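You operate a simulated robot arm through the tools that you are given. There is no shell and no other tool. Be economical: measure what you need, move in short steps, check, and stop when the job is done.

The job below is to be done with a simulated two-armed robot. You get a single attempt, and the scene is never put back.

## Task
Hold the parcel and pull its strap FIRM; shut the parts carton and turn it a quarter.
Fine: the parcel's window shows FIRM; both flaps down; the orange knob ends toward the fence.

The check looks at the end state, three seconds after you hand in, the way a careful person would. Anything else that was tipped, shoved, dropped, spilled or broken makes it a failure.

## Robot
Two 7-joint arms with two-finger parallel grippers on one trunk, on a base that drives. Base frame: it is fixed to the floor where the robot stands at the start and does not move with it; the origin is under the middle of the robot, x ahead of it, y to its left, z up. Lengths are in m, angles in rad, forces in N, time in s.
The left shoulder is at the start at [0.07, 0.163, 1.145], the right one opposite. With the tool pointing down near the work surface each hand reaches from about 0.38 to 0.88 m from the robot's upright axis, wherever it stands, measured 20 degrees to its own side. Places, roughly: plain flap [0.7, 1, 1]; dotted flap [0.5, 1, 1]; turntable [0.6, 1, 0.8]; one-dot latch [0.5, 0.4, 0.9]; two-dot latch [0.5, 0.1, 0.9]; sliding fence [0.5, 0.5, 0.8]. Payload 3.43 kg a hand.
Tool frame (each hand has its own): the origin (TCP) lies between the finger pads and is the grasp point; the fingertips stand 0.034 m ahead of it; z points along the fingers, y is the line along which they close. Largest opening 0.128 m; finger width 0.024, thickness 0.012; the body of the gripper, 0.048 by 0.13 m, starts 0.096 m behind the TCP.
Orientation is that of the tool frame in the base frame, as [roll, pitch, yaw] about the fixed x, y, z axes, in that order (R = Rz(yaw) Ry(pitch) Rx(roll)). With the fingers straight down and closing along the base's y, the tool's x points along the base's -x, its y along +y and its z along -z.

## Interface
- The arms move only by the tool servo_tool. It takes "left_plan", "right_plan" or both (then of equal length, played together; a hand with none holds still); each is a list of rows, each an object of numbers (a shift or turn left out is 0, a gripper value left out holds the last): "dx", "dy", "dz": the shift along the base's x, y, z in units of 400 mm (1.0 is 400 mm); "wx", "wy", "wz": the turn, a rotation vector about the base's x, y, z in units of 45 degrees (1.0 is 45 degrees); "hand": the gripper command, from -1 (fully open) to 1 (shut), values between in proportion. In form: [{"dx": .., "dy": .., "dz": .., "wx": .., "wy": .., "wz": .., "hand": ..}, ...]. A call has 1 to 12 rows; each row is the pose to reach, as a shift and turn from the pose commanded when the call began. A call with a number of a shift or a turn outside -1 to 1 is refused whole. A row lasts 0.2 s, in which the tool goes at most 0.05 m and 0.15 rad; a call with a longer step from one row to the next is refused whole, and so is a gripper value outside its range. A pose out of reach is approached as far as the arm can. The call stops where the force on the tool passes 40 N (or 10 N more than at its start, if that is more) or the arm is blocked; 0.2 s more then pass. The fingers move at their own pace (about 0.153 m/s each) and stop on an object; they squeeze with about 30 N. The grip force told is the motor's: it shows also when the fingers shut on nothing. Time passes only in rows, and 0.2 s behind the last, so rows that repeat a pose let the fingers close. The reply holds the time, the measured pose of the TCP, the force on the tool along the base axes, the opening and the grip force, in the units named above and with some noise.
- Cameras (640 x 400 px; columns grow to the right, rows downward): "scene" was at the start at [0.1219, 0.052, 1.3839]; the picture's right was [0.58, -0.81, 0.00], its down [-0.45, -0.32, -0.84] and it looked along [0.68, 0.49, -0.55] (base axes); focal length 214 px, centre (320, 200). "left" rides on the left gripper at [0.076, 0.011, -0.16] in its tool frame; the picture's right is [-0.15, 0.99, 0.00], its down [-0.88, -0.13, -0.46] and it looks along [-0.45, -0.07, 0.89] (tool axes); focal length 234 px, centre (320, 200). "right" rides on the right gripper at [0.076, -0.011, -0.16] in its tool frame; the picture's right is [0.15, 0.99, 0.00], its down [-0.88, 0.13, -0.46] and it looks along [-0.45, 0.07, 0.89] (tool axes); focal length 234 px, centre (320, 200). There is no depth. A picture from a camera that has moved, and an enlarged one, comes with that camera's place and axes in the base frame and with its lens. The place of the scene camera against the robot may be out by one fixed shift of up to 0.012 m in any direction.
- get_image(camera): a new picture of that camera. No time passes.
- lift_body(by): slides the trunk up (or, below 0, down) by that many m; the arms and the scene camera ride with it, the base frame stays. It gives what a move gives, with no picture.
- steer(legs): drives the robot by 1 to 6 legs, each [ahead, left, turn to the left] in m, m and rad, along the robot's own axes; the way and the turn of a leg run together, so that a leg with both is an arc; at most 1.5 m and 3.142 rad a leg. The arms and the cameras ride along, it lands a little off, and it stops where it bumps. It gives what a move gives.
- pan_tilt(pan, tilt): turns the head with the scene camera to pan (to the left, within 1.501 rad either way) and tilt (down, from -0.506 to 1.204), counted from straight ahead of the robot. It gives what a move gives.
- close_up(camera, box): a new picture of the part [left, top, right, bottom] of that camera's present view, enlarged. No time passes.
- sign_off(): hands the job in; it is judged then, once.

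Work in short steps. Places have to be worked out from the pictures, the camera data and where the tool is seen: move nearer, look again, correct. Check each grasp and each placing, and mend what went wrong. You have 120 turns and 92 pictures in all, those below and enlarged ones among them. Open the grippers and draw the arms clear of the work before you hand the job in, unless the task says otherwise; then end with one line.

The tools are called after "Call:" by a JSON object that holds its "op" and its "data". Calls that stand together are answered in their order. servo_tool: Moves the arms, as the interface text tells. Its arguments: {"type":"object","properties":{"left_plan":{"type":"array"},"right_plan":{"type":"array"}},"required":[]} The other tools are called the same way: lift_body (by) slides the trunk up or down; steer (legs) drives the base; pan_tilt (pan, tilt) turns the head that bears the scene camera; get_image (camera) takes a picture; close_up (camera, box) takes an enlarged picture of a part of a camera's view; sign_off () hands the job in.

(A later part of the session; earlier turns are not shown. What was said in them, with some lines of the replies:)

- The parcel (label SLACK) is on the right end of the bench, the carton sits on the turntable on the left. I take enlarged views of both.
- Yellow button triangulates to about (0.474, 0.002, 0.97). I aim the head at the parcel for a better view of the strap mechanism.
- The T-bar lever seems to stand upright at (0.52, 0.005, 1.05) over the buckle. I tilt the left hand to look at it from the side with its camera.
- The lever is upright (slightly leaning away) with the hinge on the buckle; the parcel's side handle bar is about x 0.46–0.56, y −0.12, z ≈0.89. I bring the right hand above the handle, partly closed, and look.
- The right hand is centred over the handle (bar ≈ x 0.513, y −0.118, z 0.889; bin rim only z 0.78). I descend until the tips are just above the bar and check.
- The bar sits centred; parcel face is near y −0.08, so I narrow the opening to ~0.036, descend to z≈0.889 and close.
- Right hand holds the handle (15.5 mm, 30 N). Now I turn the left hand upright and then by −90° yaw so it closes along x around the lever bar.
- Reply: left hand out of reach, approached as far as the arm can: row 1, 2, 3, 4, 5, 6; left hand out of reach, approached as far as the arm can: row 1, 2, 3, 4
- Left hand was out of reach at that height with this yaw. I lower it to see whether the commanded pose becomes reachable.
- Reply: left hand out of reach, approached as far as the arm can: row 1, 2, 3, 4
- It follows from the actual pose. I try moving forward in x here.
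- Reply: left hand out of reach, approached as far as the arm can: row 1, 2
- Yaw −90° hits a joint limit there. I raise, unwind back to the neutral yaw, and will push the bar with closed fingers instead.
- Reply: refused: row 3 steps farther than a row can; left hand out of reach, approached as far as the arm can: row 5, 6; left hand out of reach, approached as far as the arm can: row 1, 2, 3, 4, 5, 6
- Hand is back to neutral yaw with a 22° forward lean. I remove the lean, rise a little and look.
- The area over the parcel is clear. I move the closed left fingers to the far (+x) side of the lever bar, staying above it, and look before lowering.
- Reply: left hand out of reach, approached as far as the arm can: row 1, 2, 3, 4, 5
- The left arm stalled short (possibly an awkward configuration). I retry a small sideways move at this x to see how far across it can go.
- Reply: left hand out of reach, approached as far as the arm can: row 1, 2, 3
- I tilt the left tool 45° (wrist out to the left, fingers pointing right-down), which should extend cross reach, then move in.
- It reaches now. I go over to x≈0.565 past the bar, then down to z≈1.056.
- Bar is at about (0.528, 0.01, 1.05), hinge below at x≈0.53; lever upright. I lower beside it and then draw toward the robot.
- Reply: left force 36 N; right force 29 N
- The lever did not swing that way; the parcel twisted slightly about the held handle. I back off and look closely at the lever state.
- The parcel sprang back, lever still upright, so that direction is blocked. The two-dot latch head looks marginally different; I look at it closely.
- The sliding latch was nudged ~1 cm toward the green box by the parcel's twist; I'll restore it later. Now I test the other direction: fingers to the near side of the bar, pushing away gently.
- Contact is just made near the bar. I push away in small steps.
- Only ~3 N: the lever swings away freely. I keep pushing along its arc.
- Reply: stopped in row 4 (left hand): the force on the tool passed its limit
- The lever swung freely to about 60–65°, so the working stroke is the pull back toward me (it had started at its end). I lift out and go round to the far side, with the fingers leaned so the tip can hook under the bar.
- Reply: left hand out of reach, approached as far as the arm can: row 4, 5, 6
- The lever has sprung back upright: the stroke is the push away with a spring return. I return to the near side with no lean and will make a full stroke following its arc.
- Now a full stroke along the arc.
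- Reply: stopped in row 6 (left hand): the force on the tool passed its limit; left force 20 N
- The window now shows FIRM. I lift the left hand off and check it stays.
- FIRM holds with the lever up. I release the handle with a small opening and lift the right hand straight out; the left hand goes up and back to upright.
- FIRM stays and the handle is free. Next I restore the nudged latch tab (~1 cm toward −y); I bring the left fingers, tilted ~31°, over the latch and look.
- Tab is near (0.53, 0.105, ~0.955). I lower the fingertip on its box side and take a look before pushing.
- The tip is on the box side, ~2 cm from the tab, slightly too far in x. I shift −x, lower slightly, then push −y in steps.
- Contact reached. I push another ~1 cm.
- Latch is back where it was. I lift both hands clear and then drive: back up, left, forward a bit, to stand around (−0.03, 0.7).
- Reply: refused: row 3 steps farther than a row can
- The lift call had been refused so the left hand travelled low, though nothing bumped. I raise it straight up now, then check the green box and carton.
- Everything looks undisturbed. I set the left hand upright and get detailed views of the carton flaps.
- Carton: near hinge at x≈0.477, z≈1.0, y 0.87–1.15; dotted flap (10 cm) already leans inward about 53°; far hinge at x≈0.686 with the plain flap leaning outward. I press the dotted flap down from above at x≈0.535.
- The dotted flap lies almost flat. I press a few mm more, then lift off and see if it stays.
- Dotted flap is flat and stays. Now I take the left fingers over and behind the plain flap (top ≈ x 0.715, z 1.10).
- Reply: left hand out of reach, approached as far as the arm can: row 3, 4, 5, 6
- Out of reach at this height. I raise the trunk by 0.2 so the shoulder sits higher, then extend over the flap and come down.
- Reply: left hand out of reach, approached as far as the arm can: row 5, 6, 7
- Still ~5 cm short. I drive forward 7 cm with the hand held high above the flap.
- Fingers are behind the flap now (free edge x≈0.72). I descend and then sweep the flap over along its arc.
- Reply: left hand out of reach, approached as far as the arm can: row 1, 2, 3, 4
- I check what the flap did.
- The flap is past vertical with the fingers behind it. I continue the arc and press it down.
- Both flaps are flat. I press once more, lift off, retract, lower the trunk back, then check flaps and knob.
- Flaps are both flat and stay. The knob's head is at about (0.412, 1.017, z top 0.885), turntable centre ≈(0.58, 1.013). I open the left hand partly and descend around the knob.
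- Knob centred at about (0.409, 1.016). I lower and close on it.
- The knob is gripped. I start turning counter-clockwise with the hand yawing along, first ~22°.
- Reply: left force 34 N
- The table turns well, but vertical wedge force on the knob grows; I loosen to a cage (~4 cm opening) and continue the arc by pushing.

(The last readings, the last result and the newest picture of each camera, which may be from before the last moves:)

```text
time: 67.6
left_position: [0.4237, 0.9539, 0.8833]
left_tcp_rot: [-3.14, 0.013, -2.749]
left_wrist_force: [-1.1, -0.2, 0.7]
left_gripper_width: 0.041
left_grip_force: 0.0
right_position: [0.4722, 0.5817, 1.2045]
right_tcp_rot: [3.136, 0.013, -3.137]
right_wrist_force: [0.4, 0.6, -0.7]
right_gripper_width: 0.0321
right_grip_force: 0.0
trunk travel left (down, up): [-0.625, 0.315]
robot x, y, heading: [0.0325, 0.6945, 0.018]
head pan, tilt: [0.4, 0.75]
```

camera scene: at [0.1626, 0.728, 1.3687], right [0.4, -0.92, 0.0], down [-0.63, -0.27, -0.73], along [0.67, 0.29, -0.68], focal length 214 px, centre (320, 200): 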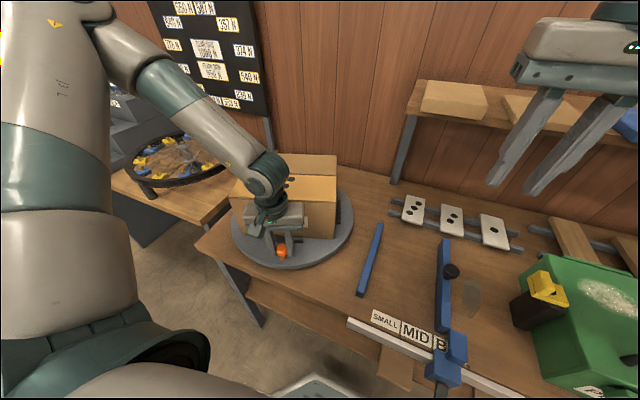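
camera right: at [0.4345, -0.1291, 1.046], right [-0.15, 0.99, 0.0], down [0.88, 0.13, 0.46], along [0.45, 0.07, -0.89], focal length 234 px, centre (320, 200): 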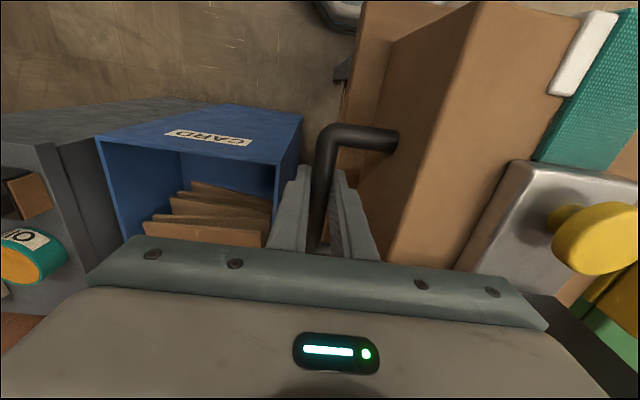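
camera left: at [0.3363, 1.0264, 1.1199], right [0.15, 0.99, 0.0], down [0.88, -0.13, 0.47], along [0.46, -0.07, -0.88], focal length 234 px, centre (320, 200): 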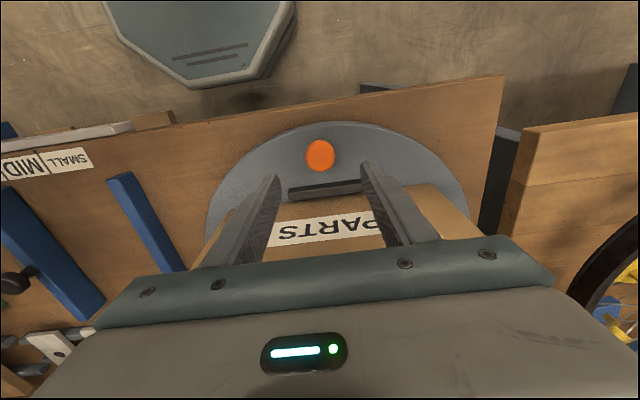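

I continue the arc by another ~45°.

Call:
{"op": "servo_tool", "data": {"left_plan": [{"dx": 0.0235, "dy": -0.051, "wz": 0.167}, {"dx": 0.053, "dy": -0.097, "wz": 0.333}, {"dx": 0.0885, "dy": -0.139, "wz": 0.5}, {"dx": 0.129, "dy": -0.176, "wz": 0.667}, {"dx": 0.1745, "dy": -0.207, "wz": 0.833}, {"dx": 0.223, "dy": -0.2325, "wz": 1.0}]}}

Call:
{"op": "get_image", "data": {"camera": "scene"}}

Call:
{"op": "get_image", "data": {"camera": "left"}}

```text
time: 69.0
left_position: [0.5118, 0.8601, 0.8845]
left_tcp_rot: [-3.14, 0.012, -1.961]
left_wrist_force: [-0.1, 0.1, 0.8]
left_gripper_width: 0.0411
left_grip_force: 0.0
right_position: [0.4725, 0.5816, 1.2045]
right_tcp_rot: [3.134, 0.011, -3.136]
right_wrist_force: [1.5, -0.4, -0.5]
right_gripper_width: 0.0319
right_grip_force: 0.1
trunk travel left (down, up): [-0.625, 0.315]
robot x, y, heading: [0.0349, 0.6952, 0.015]
head pan, tilt: [0.4, 0.75]
```

```text
27 pictures are left
camera scene: at [0.1611, 0.7277, 1.3691], right [0.4, -0.92, 0.0], down [-0.63, -0.27, -0.73], along [0.67, 0.29, -0.68], focal length 214 px, centre (320, 200)
```

scene: 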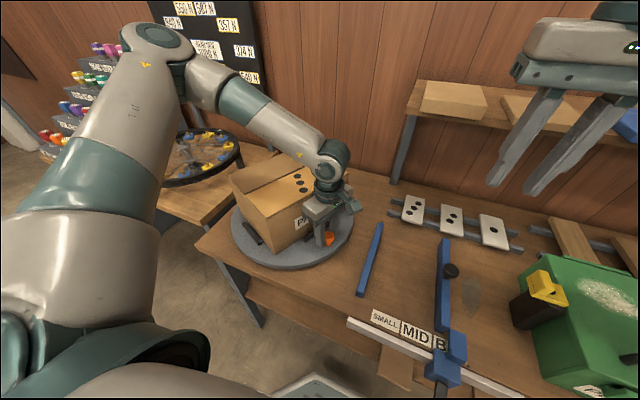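

```text
26 pictures are left
camera left: at [0.4733, 0.7929, 1.0435], right [-0.86, 0.51, 0.0], down [0.45, 0.76, 0.47], along [0.24, 0.4, -0.88], focal length 234 px, centre (320, 200)
```

left: 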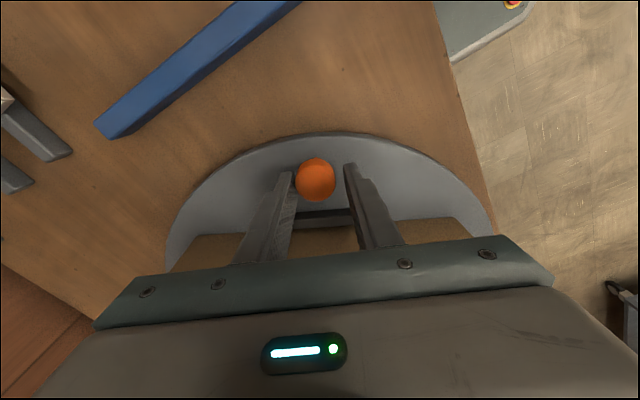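

Knob is at roughly 67°. I do the final ~22°.

Call:
{"op": "servo_tool", "data": {"left_plan": [{"dx": 0.052, "dy": -0.0335, "wz": 0.167}, {"dx": 0.107, "dy": -0.0455, "wz": 0.333}, {"dx": 0.163, "dy": -0.05, "wz": 0.5}, {"dx": 0.168, "dy": -0.05, "wz": 0.52}]}}

Call:
{"op": "get_image", "data": {"camera": "left"}}

Call:
{"op": "close_up", "data": {"camera": "scene", "box": [200, 130, 400, 300]}}

```text
time: 70.0
left_position: [0.5664, 0.8699, 0.8989]
left_tcp_rot: [-3.139, 0.012, -1.554]
left_wrist_force: [0.5, 0.6, 0.8]
left_gripper_width: 0.041
left_grip_force: 0.0
left hand out of reach, approached as far as the arm can: row 1, 2, 3, 4
right_position: [0.4722, 0.5815, 1.2045]
right_tcp_rot: [3.136, 0.013, -3.138]
right_wrist_force: [-0.7, -1.3, 0.5]
right_gripper_width: 0.0319
right_grip_force: 0.1
trunk travel left (down, up): [-0.625, 0.315]
robot x, y, heading: [0.0356, 0.6929, 0.015]
head pan, tilt: [0.4, 0.75]
```

```text
25 pictures are left
camera left: at [0.5571, 0.7931, 1.0578], right [-0.99, 0.13, 0.0], down [0.11, 0.88, 0.47], along [0.06, 0.46, -0.89], focal length 234 px, centre (320, 200)
```

left: 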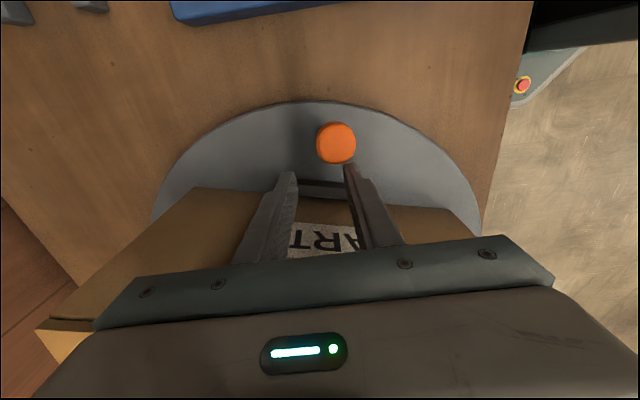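

```text
2.35 times, centred on (300, 215) of scene
camera zoom: at [0.1602, 0.7275, 1.3692], right [0.4, -0.92, 0.0], down [-0.62, -0.27, -0.73], along [0.67, 0.29, -0.68], focal length 505 px, centre (367, 165)
```

zoom: 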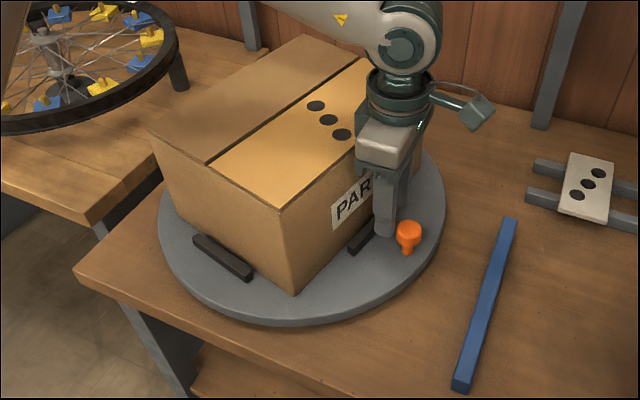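

The hand ran out of reach and slid off; the knob is at ≈(0.551, 0.836), about 80° turned. I lift, unwind the yaw by 45°, close the fingers and place them on the −x side of the knob for the last ~9°.

Call:
{"op": "servo_tool", "data": {"left_plan": [{"dz": 0.1}, {"dz": 0.2, "hand": 1}, {"dz": 0.28, "wz": -0.18, "dx": -0.04}, {"dz": 0.28, "wz": -0.36, "dx": -0.1, "dy": -0.03}, {"dz": 0.28, "wz": -0.54, "dx": -0.15, "dy": -0.07}, {"dz": 0.28, "wz": -0.72, "dx": -0.19, "dy": -0.112}, {"dz": 0.28, "wz": -0.9, "dx": -0.2, "dy": -0.112}, {"dz": 0.28, "wz": -1.0, "dx": -0.2, "dy": -0.112}]}}

Call:
{"op": "get_image", "data": {"camera": "left"}}

```text
time: 71.8
left_position: [0.486, 0.8239, 1.0114]
left_tcp_rot: [-3.141, 0.012, -2.343]
left_wrist_force: [0.0, -0.8, 0.0]
left_gripper_width: 0.0001
left_grip_force: 30.4
right_position: [0.472, 0.5816, 1.2046]
right_tcp_rot: [3.135, 0.015, -3.136]
right_wrist_force: [0.1, 0.0, -0.2]
right_gripper_width: 0.032
right_grip_force: 0.1
trunk travel left (down, up): [-0.625, 0.315]
robot x, y, heading: [0.0346, 0.6952, 0.015]
head pan, tilt: [0.4, 0.75]
```

```text
23 pictures are left
camera left: at [0.4242, 0.7765, 1.1704], right [-0.61, 0.79, 0.0], down [0.7, 0.54, 0.47], along [0.37, 0.28, -0.88], focal length 234 px, centre (320, 200)
```

left: 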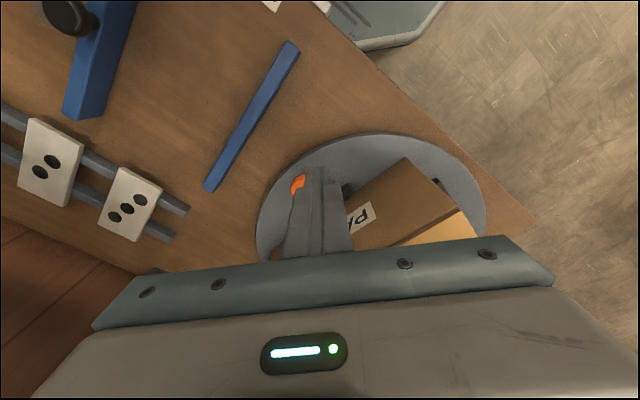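

I descend on the −x side of the knob and push +x slowly.

Call:
{"op": "servo_tool", "data": {"left_plan": [{"dz": -0.12}, {"dz": -0.24}, {"dz": -0.31}, {"dz": -0.31, "dx": 0.04}, {"dz": -0.31, "dx": 0.07}, {"dz": -0.31, "dx": 0.1}, {"dz": -0.31, "dx": 0.125}, {"dz": -0.31, "dx": 0.145}]}}

Call:
{"op": "get_image", "data": {"camera": "left"}}

Call:
{"op": "close_up", "data": {"camera": "scene", "box": [200, 130, 400, 300]}}

```text
time: 73.6
left_position: [0.5335, 0.8559, 0.9035]
left_tcp_rot: [-3.138, 0.013, -2.342]
left_wrist_force: [0.0, -0.3, -0.1]
left_gripper_width: 0.0
left_grip_force: 30.2
left hand out of reach, approached as far as the arm can: row 2, 3, 4, 5, 6, 7, 8
right_position: [0.4723, 0.5811, 1.205]
right_tcp_rot: [3.135, 0.015, -3.134]
right_wrist_force: [0.3, -0.1, 0.2]
right_gripper_width: 0.0321
right_grip_force: 0.0
trunk travel left (down, up): [-0.625, 0.315]
robot x, y, heading: [0.0324, 0.6937, 0.017]
head pan, tilt: [0.4, 0.75]
```

```text
22 pictures are left
camera left: at [0.4712, 0.8078, 1.0619], right [-0.61, 0.79, 0.0], down [0.7, 0.54, 0.47], along [0.37, 0.28, -0.88], focal length 234 px, centre (320, 200)
```

left: 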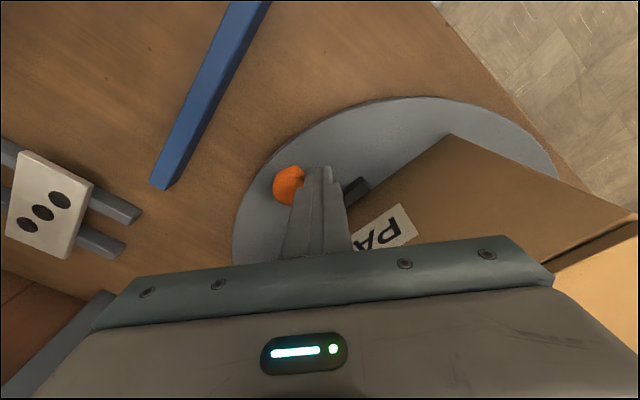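

```text
2.35 times, centred on (300, 215) of scene
camera zoom: at [0.1603, 0.7276, 1.3692], right [0.4, -0.92, 0.0], down [-0.62, -0.27, -0.73], along [0.67, 0.29, -0.68], focal length 505 px, centre (367, 165)
```

zoom: 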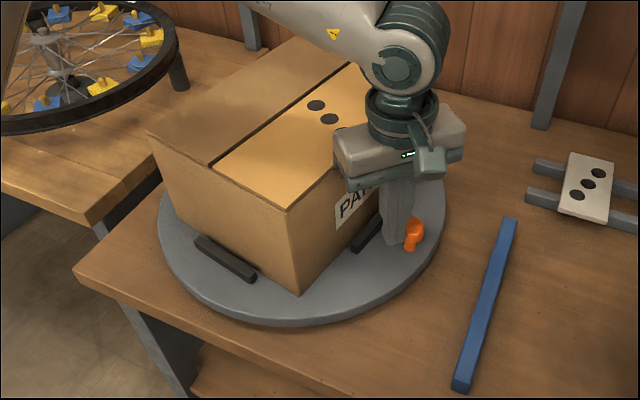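

Cross-body reach limits again. I raise the hand and shift the base 0.25 m to the right so the knob is on the left hand's own side.

Call:
{"op": "servo_tool", "data": {"left_plan": [{"dz": 0.12}, {"dz": 0.24}, {"dz": 0.36}, {"dz": 0.48}, {"dz": 0.6}]}}

Call:
{"op": "steer", "data": {"legs": [[0, -0.25, 0]]}}

Call:
{"op": "pan_tilt", "data": {"pan": 0.7, "tilt": 0.65}}

Call:
{"op": "get_image", "data": {"camera": "scene"}}

```text
time: 74.8
left_position: [0.5344, 0.8564, 1.1447]
left_tcp_rot: [-3.139, 0.012, -2.342]
left_wrist_force: [0.4, 0.6, -0.5]
left_gripper_width: 0.0001
left_grip_force: 30.2
right_position: [0.4718, 0.5801, 1.2054]
right_tcp_rot: [3.136, 0.014, -3.137]
right_wrist_force: [-0.6, 0.7, -0.8]
right_gripper_width: 0.0321
right_grip_force: 0.0
trunk travel left (down, up): [-0.625, 0.315]
robot x, y, heading: [0.0338, 0.6944, 0.014]
head pan, tilt: [0.4, 0.75]
```

```text
time: 76.6
left_position: [0.5384, 0.6063, 1.1454]
left_tcp_rot: [-3.138, 0.013, -2.344]
left_wrist_force: [-0.7, 0.9, -0.1]
left_gripper_width: 0.0
left_grip_force: 30.9
right_position: [0.475, 0.3312, 1.2051]
right_tcp_rot: [3.136, 0.013, -3.14]
right_wrist_force: [-0.8, 0.0, -0.5]
right_gripper_width: 0.0318
right_grip_force: 0.1
trunk travel left (down, up): [-0.625, 0.315]
robot x, y, heading: [0.0402, 0.4435, 0.007]
head pan, tilt: [0.4, 0.75]
```

```text
time: 77.4
left_position: [0.5377, 0.6054, 1.143]
left_tcp_rot: [-3.14, 0.011, -2.346]
left_wrist_force: [0.0, 0.3, 0.0]
left_gripper_width: 0.0002
left_grip_force: 29.9
right_position: [0.474, 0.3304, 1.2051]
right_tcp_rot: [3.136, 0.014, 3.141]
right_wrist_force: [0.3, 0.1, 0.7]
right_gripper_width: 0.0321
right_grip_force: 0.1
trunk travel left (down, up): [-0.625, 0.315]
robot x, y, heading: [0.0431, 0.4446, 0.014]
head pan, tilt: [0.7, 0.649]
```

```text
20 pictures are left
camera scene: at [0.1531, 0.5013, 1.3778], right [0.65, -0.76, 0.0], down [-0.46, -0.39, -0.8], along [0.6, 0.52, -0.6], focal length 214 px, centre (320, 200)
```

scene: 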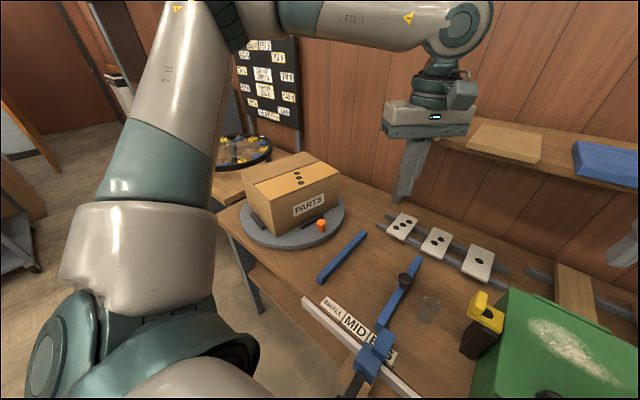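

I zoom in to measure the carton's present angle.

Call:
{"op": "close_up", "data": {"camera": "scene", "box": [210, 130, 380, 270]}}

```text
2.86 times, centred on (295, 200) of scene
camera zoom: at [0.1531, 0.5013, 1.3778], right [0.65, -0.76, 0.0], down [-0.46, -0.39, -0.8], along [0.6, 0.52, -0.6], focal length 613 px, centre (391, 200)
```

zoom: 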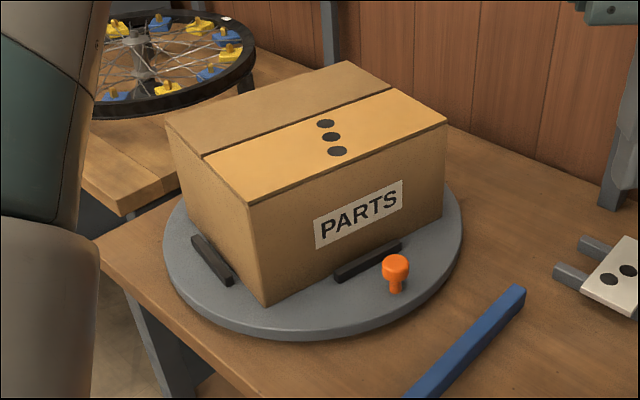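

About 10–12° remain (knob ≈(0.553, 0.84), needs x≈0.585). I move the fingers to the −x side of the knob and lower.

Call:
{"op": "servo_tool", "data": {"left_plan": [{"dx": -0.03, "dy": 0.11}, {"dx": -0.06, "dy": 0.22}, {"dx": -0.1, "dy": 0.33}, {"dx": -0.13, "dy": 0.44}, {"dx": -0.13, "dy": 0.55}, {"dx": -0.13, "dy": 0.56, "dz": -0.11}, {"dx": -0.13, "dy": 0.56, "dz": -0.22}, {"dx": -0.13, "dy": 0.56, "dz": -0.33}, {"dx": -0.13, "dy": 0.56, "dz": -0.44}, {"dx": -0.13, "dy": 0.56, "dz": -0.55}, {"dx": -0.13, "dy": 0.56, "dz": -0.64}]}}

Call:
{"op": "get_image", "data": {"camera": "left"}}

```text
time: 79.8
left_position: [0.4841, 0.8286, 0.8882]
left_tcp_rot: [-3.141, 0.011, -2.344]
left_wrist_force: [-0.1, 0.6, -0.8]
left_gripper_width: 0.0
left_grip_force: 29.5
right_position: [0.4752, 0.3305, 1.2031]
right_tcp_rot: [3.134, 0.012, -3.141]
right_wrist_force: [-0.8, 0.4, 0.7]
right_gripper_width: 0.032
right_grip_force: 0.3
trunk travel left (down, up): [-0.625, 0.315]
robot x, y, heading: [0.0374, 0.4461, 0.013]
head pan, tilt: [0.7, 0.649]
```

```text
18 pictures are left
camera left: at [0.4224, 0.7806, 1.0465], right [-0.61, 0.8, 0.0], down [0.7, 0.54, 0.47], along [0.37, 0.28, -0.88], focal length 234 px, centre (320, 200)
```

left: 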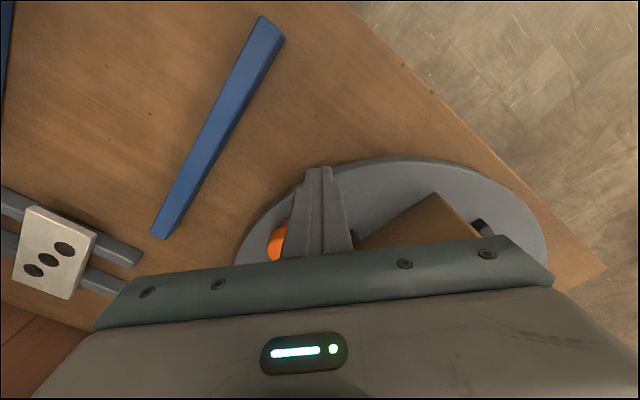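

In position. I push +x in small steps.

Call:
{"op": "servo_tool", "data": {"left_plan": [{"dx": 0.04, "dy": 0.01}, {"dx": 0.075, "dy": 0.01}, {"dx": 0.1, "dy": 0.01}, {"dx": 0.12, "dy": 0.01}, {"dx": 0.14, "dy": 0.01}, {"dx": 0.155, "dy": 0.01}, {"dx": 0.162, "dy": 0.01}]}}

Call:
{"op": "close_up", "data": {"camera": "scene", "box": [210, 130, 380, 270]}}

```text
time: 81.4
left_position: [0.5507, 0.8342, 0.8887]
left_tcp_rot: [-3.14, 0.015, -2.344]
left_wrist_force: [0.2, -0.2, 0.1]
left_gripper_width: 0.0003
left_grip_force: 30.0
right_position: [0.4751, 0.333, 1.2051]
right_tcp_rot: [3.133, 0.012, -3.139]
right_wrist_force: [-0.1, 0.2, 0.0]
right_gripper_width: 0.032
right_grip_force: 0.0
trunk travel left (down, up): [-0.625, 0.315]
robot x, y, heading: [0.0369, 0.4433, 0.012]
head pan, tilt: [0.7, 0.649]
```

```text
2.86 times, centred on (295, 200) of scene
camera zoom: at [0.1532, 0.5025, 1.3778], right [0.65, -0.76, 0.0], down [-0.46, -0.39, -0.8], along [0.6, 0.52, -0.61], focal length 613 px, centre (391, 200)
```

zoom: 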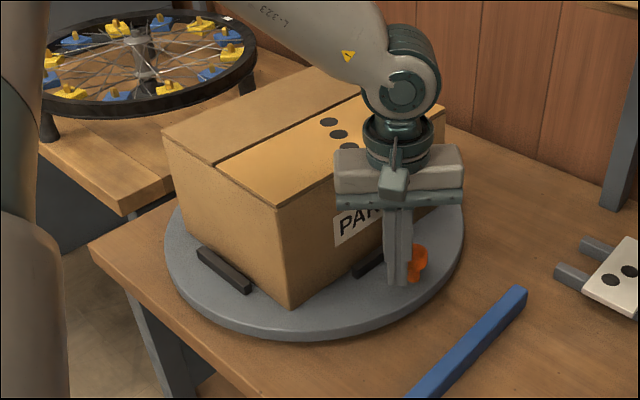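

The front edge now computes to within ~1° of square, knob toward the fence. I back the fingers off and lift clear, then check.

Call:
{"op": "servo_tool", "data": {"left_plan": [{"dx": -0.05}, {"dx": -0.09, "dz": 0.02}, {"dx": -0.09, "dz": 0.13}, {"dx": -0.09, "dz": 0.24}, {"dx": -0.09, "dz": 0.35}, {"dx": -0.09, "dz": 0.46}, {"dx": -0.09, "dz": 0.57}, {"dx": -0.09, "dz": 0.68, "hand": -1}, {"dx": -0.12, "dy": -0.1, "dz": 0.7}, {"dx": -0.2, "dy": -0.18, "dz": 0.72}, {"dx": -0.28, "dy": -0.26, "dz": 0.72}, {"dx": -0.33, "dy": -0.34, "dz": 0.72}], "right_plan": [{}, {}, {}, {}, {}, {"hand": -1}, {}, {}, {"dx": -0.05}, {"dx": -0.1}, {"dx": -0.15}, {"dx": -0.15}]}}

Call:
{"op": "close_up", "data": {"camera": "scene", "box": [210, 130, 380, 270]}}

Call:
{"op": "get_image", "data": {"camera": "scene"}}

```text
time: 84.0
left_position: [0.4185, 0.6936, 1.1752]
left_tcp_rot: [-3.139, 0.014, -2.344]
left_wrist_force: [-0.3, -0.8, -1.4]
left_gripper_width: 0.128
left_grip_force: 0.1
right_position: [0.4156, 0.327, 1.2045]
right_tcp_rot: [3.132, 0.015, 3.14]
right_wrist_force: [-0.3, 0.5, -0.2]
right_gripper_width: 0.128
right_grip_force: 0.1
trunk travel left (down, up): [-0.625, 0.315]
robot x, y, heading: [0.0395, 0.4447, 0.009]
head pan, tilt: [0.7, 0.649]
```

```text
2.86 times, centred on (295, 200) of scene
camera zoom: at [0.1534, 0.4993, 1.3779], right [0.65, -0.76, 0.0], down [-0.46, -0.39, -0.8], along [0.6, 0.52, -0.6], focal length 613 px, centre (391, 200)
```

zoom: 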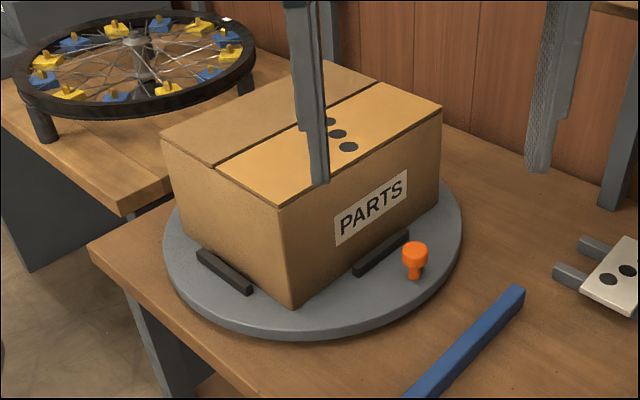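

```text
15 pictures are left
camera scene: at [0.1534, 0.4993, 1.3779], right [0.65, -0.76, 0.0], down [-0.46, -0.39, -0.8], along [0.6, 0.52, -0.6], focal length 214 px, centre (320, 200)
```

scene: 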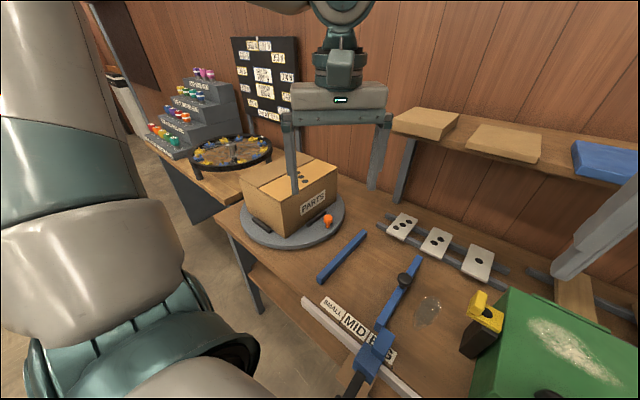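

Carton is square with knob toward the fence, flaps flat. Finally I check the parcel, green box and latches.

Call:
{"op": "pan_tilt", "data": {"pan": -0.75, "tilt": 0.75}}

Call:
{"op": "get_image", "data": {"camera": "scene"}}

```text
time: 85.6
left_position: [0.4191, 0.6968, 1.1742]
left_tcp_rot: [-3.137, 0.011, -2.344]
left_wrist_force: [-0.9, -0.4, 1.1]
left_gripper_width: 0.1281
left_grip_force: 0.1
right_position: [0.4154, 0.3282, 1.206]
right_tcp_rot: [3.136, 0.015, 3.141]
right_wrist_force: [-0.4, 0.2, 0.2]
right_gripper_width: 0.1278
right_grip_force: 0.1
trunk travel left (down, up): [-0.625, 0.315]
robot x, y, heading: [0.0423, 0.4472, 0.011]
head pan, tilt: [-0.75, 0.75]
```

```text
14 pictures are left
camera scene: at [0.1484, 0.3888, 1.3692], right [-0.67, -0.74, 0.0], down [-0.5, 0.46, -0.73], along [0.54, -0.49, -0.68], focal length 214 px, centre (320, 200)
```

scene: 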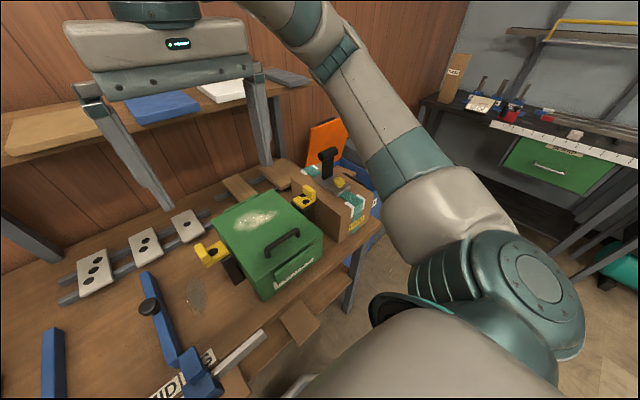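

Call:
{"op": "close_up", "data": {"camera": "scene", "box": [190, 140, 400, 300]}}

```text
2.50 times, centred on (295, 220) of scene
camera zoom: at [0.1484, 0.3888, 1.3692], right [-0.67, -0.74, 0.0], down [-0.5, 0.46, -0.73], along [0.54, -0.49, -0.68], focal length 536 px, centre (382, 150)
```

zoom: 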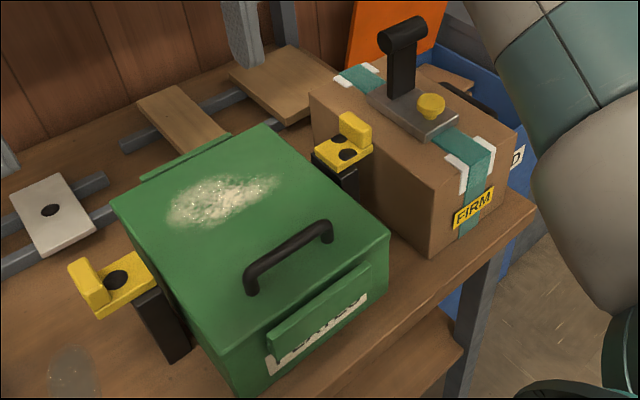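

The parcel shows FIRM, latches and green box are in place, the grippers are open and clear. I hand in.

Call:
{"op": "sign_off", "data": {}}

```text
The job is handed in.
```

The parcel's window shows FIRM, both carton flaps are down, and the carton is turned a quarter with the orange knob toward the fence; the parcel's twist had nudged the two-dot latch about 1 cm, and I slid it back to its starting place.
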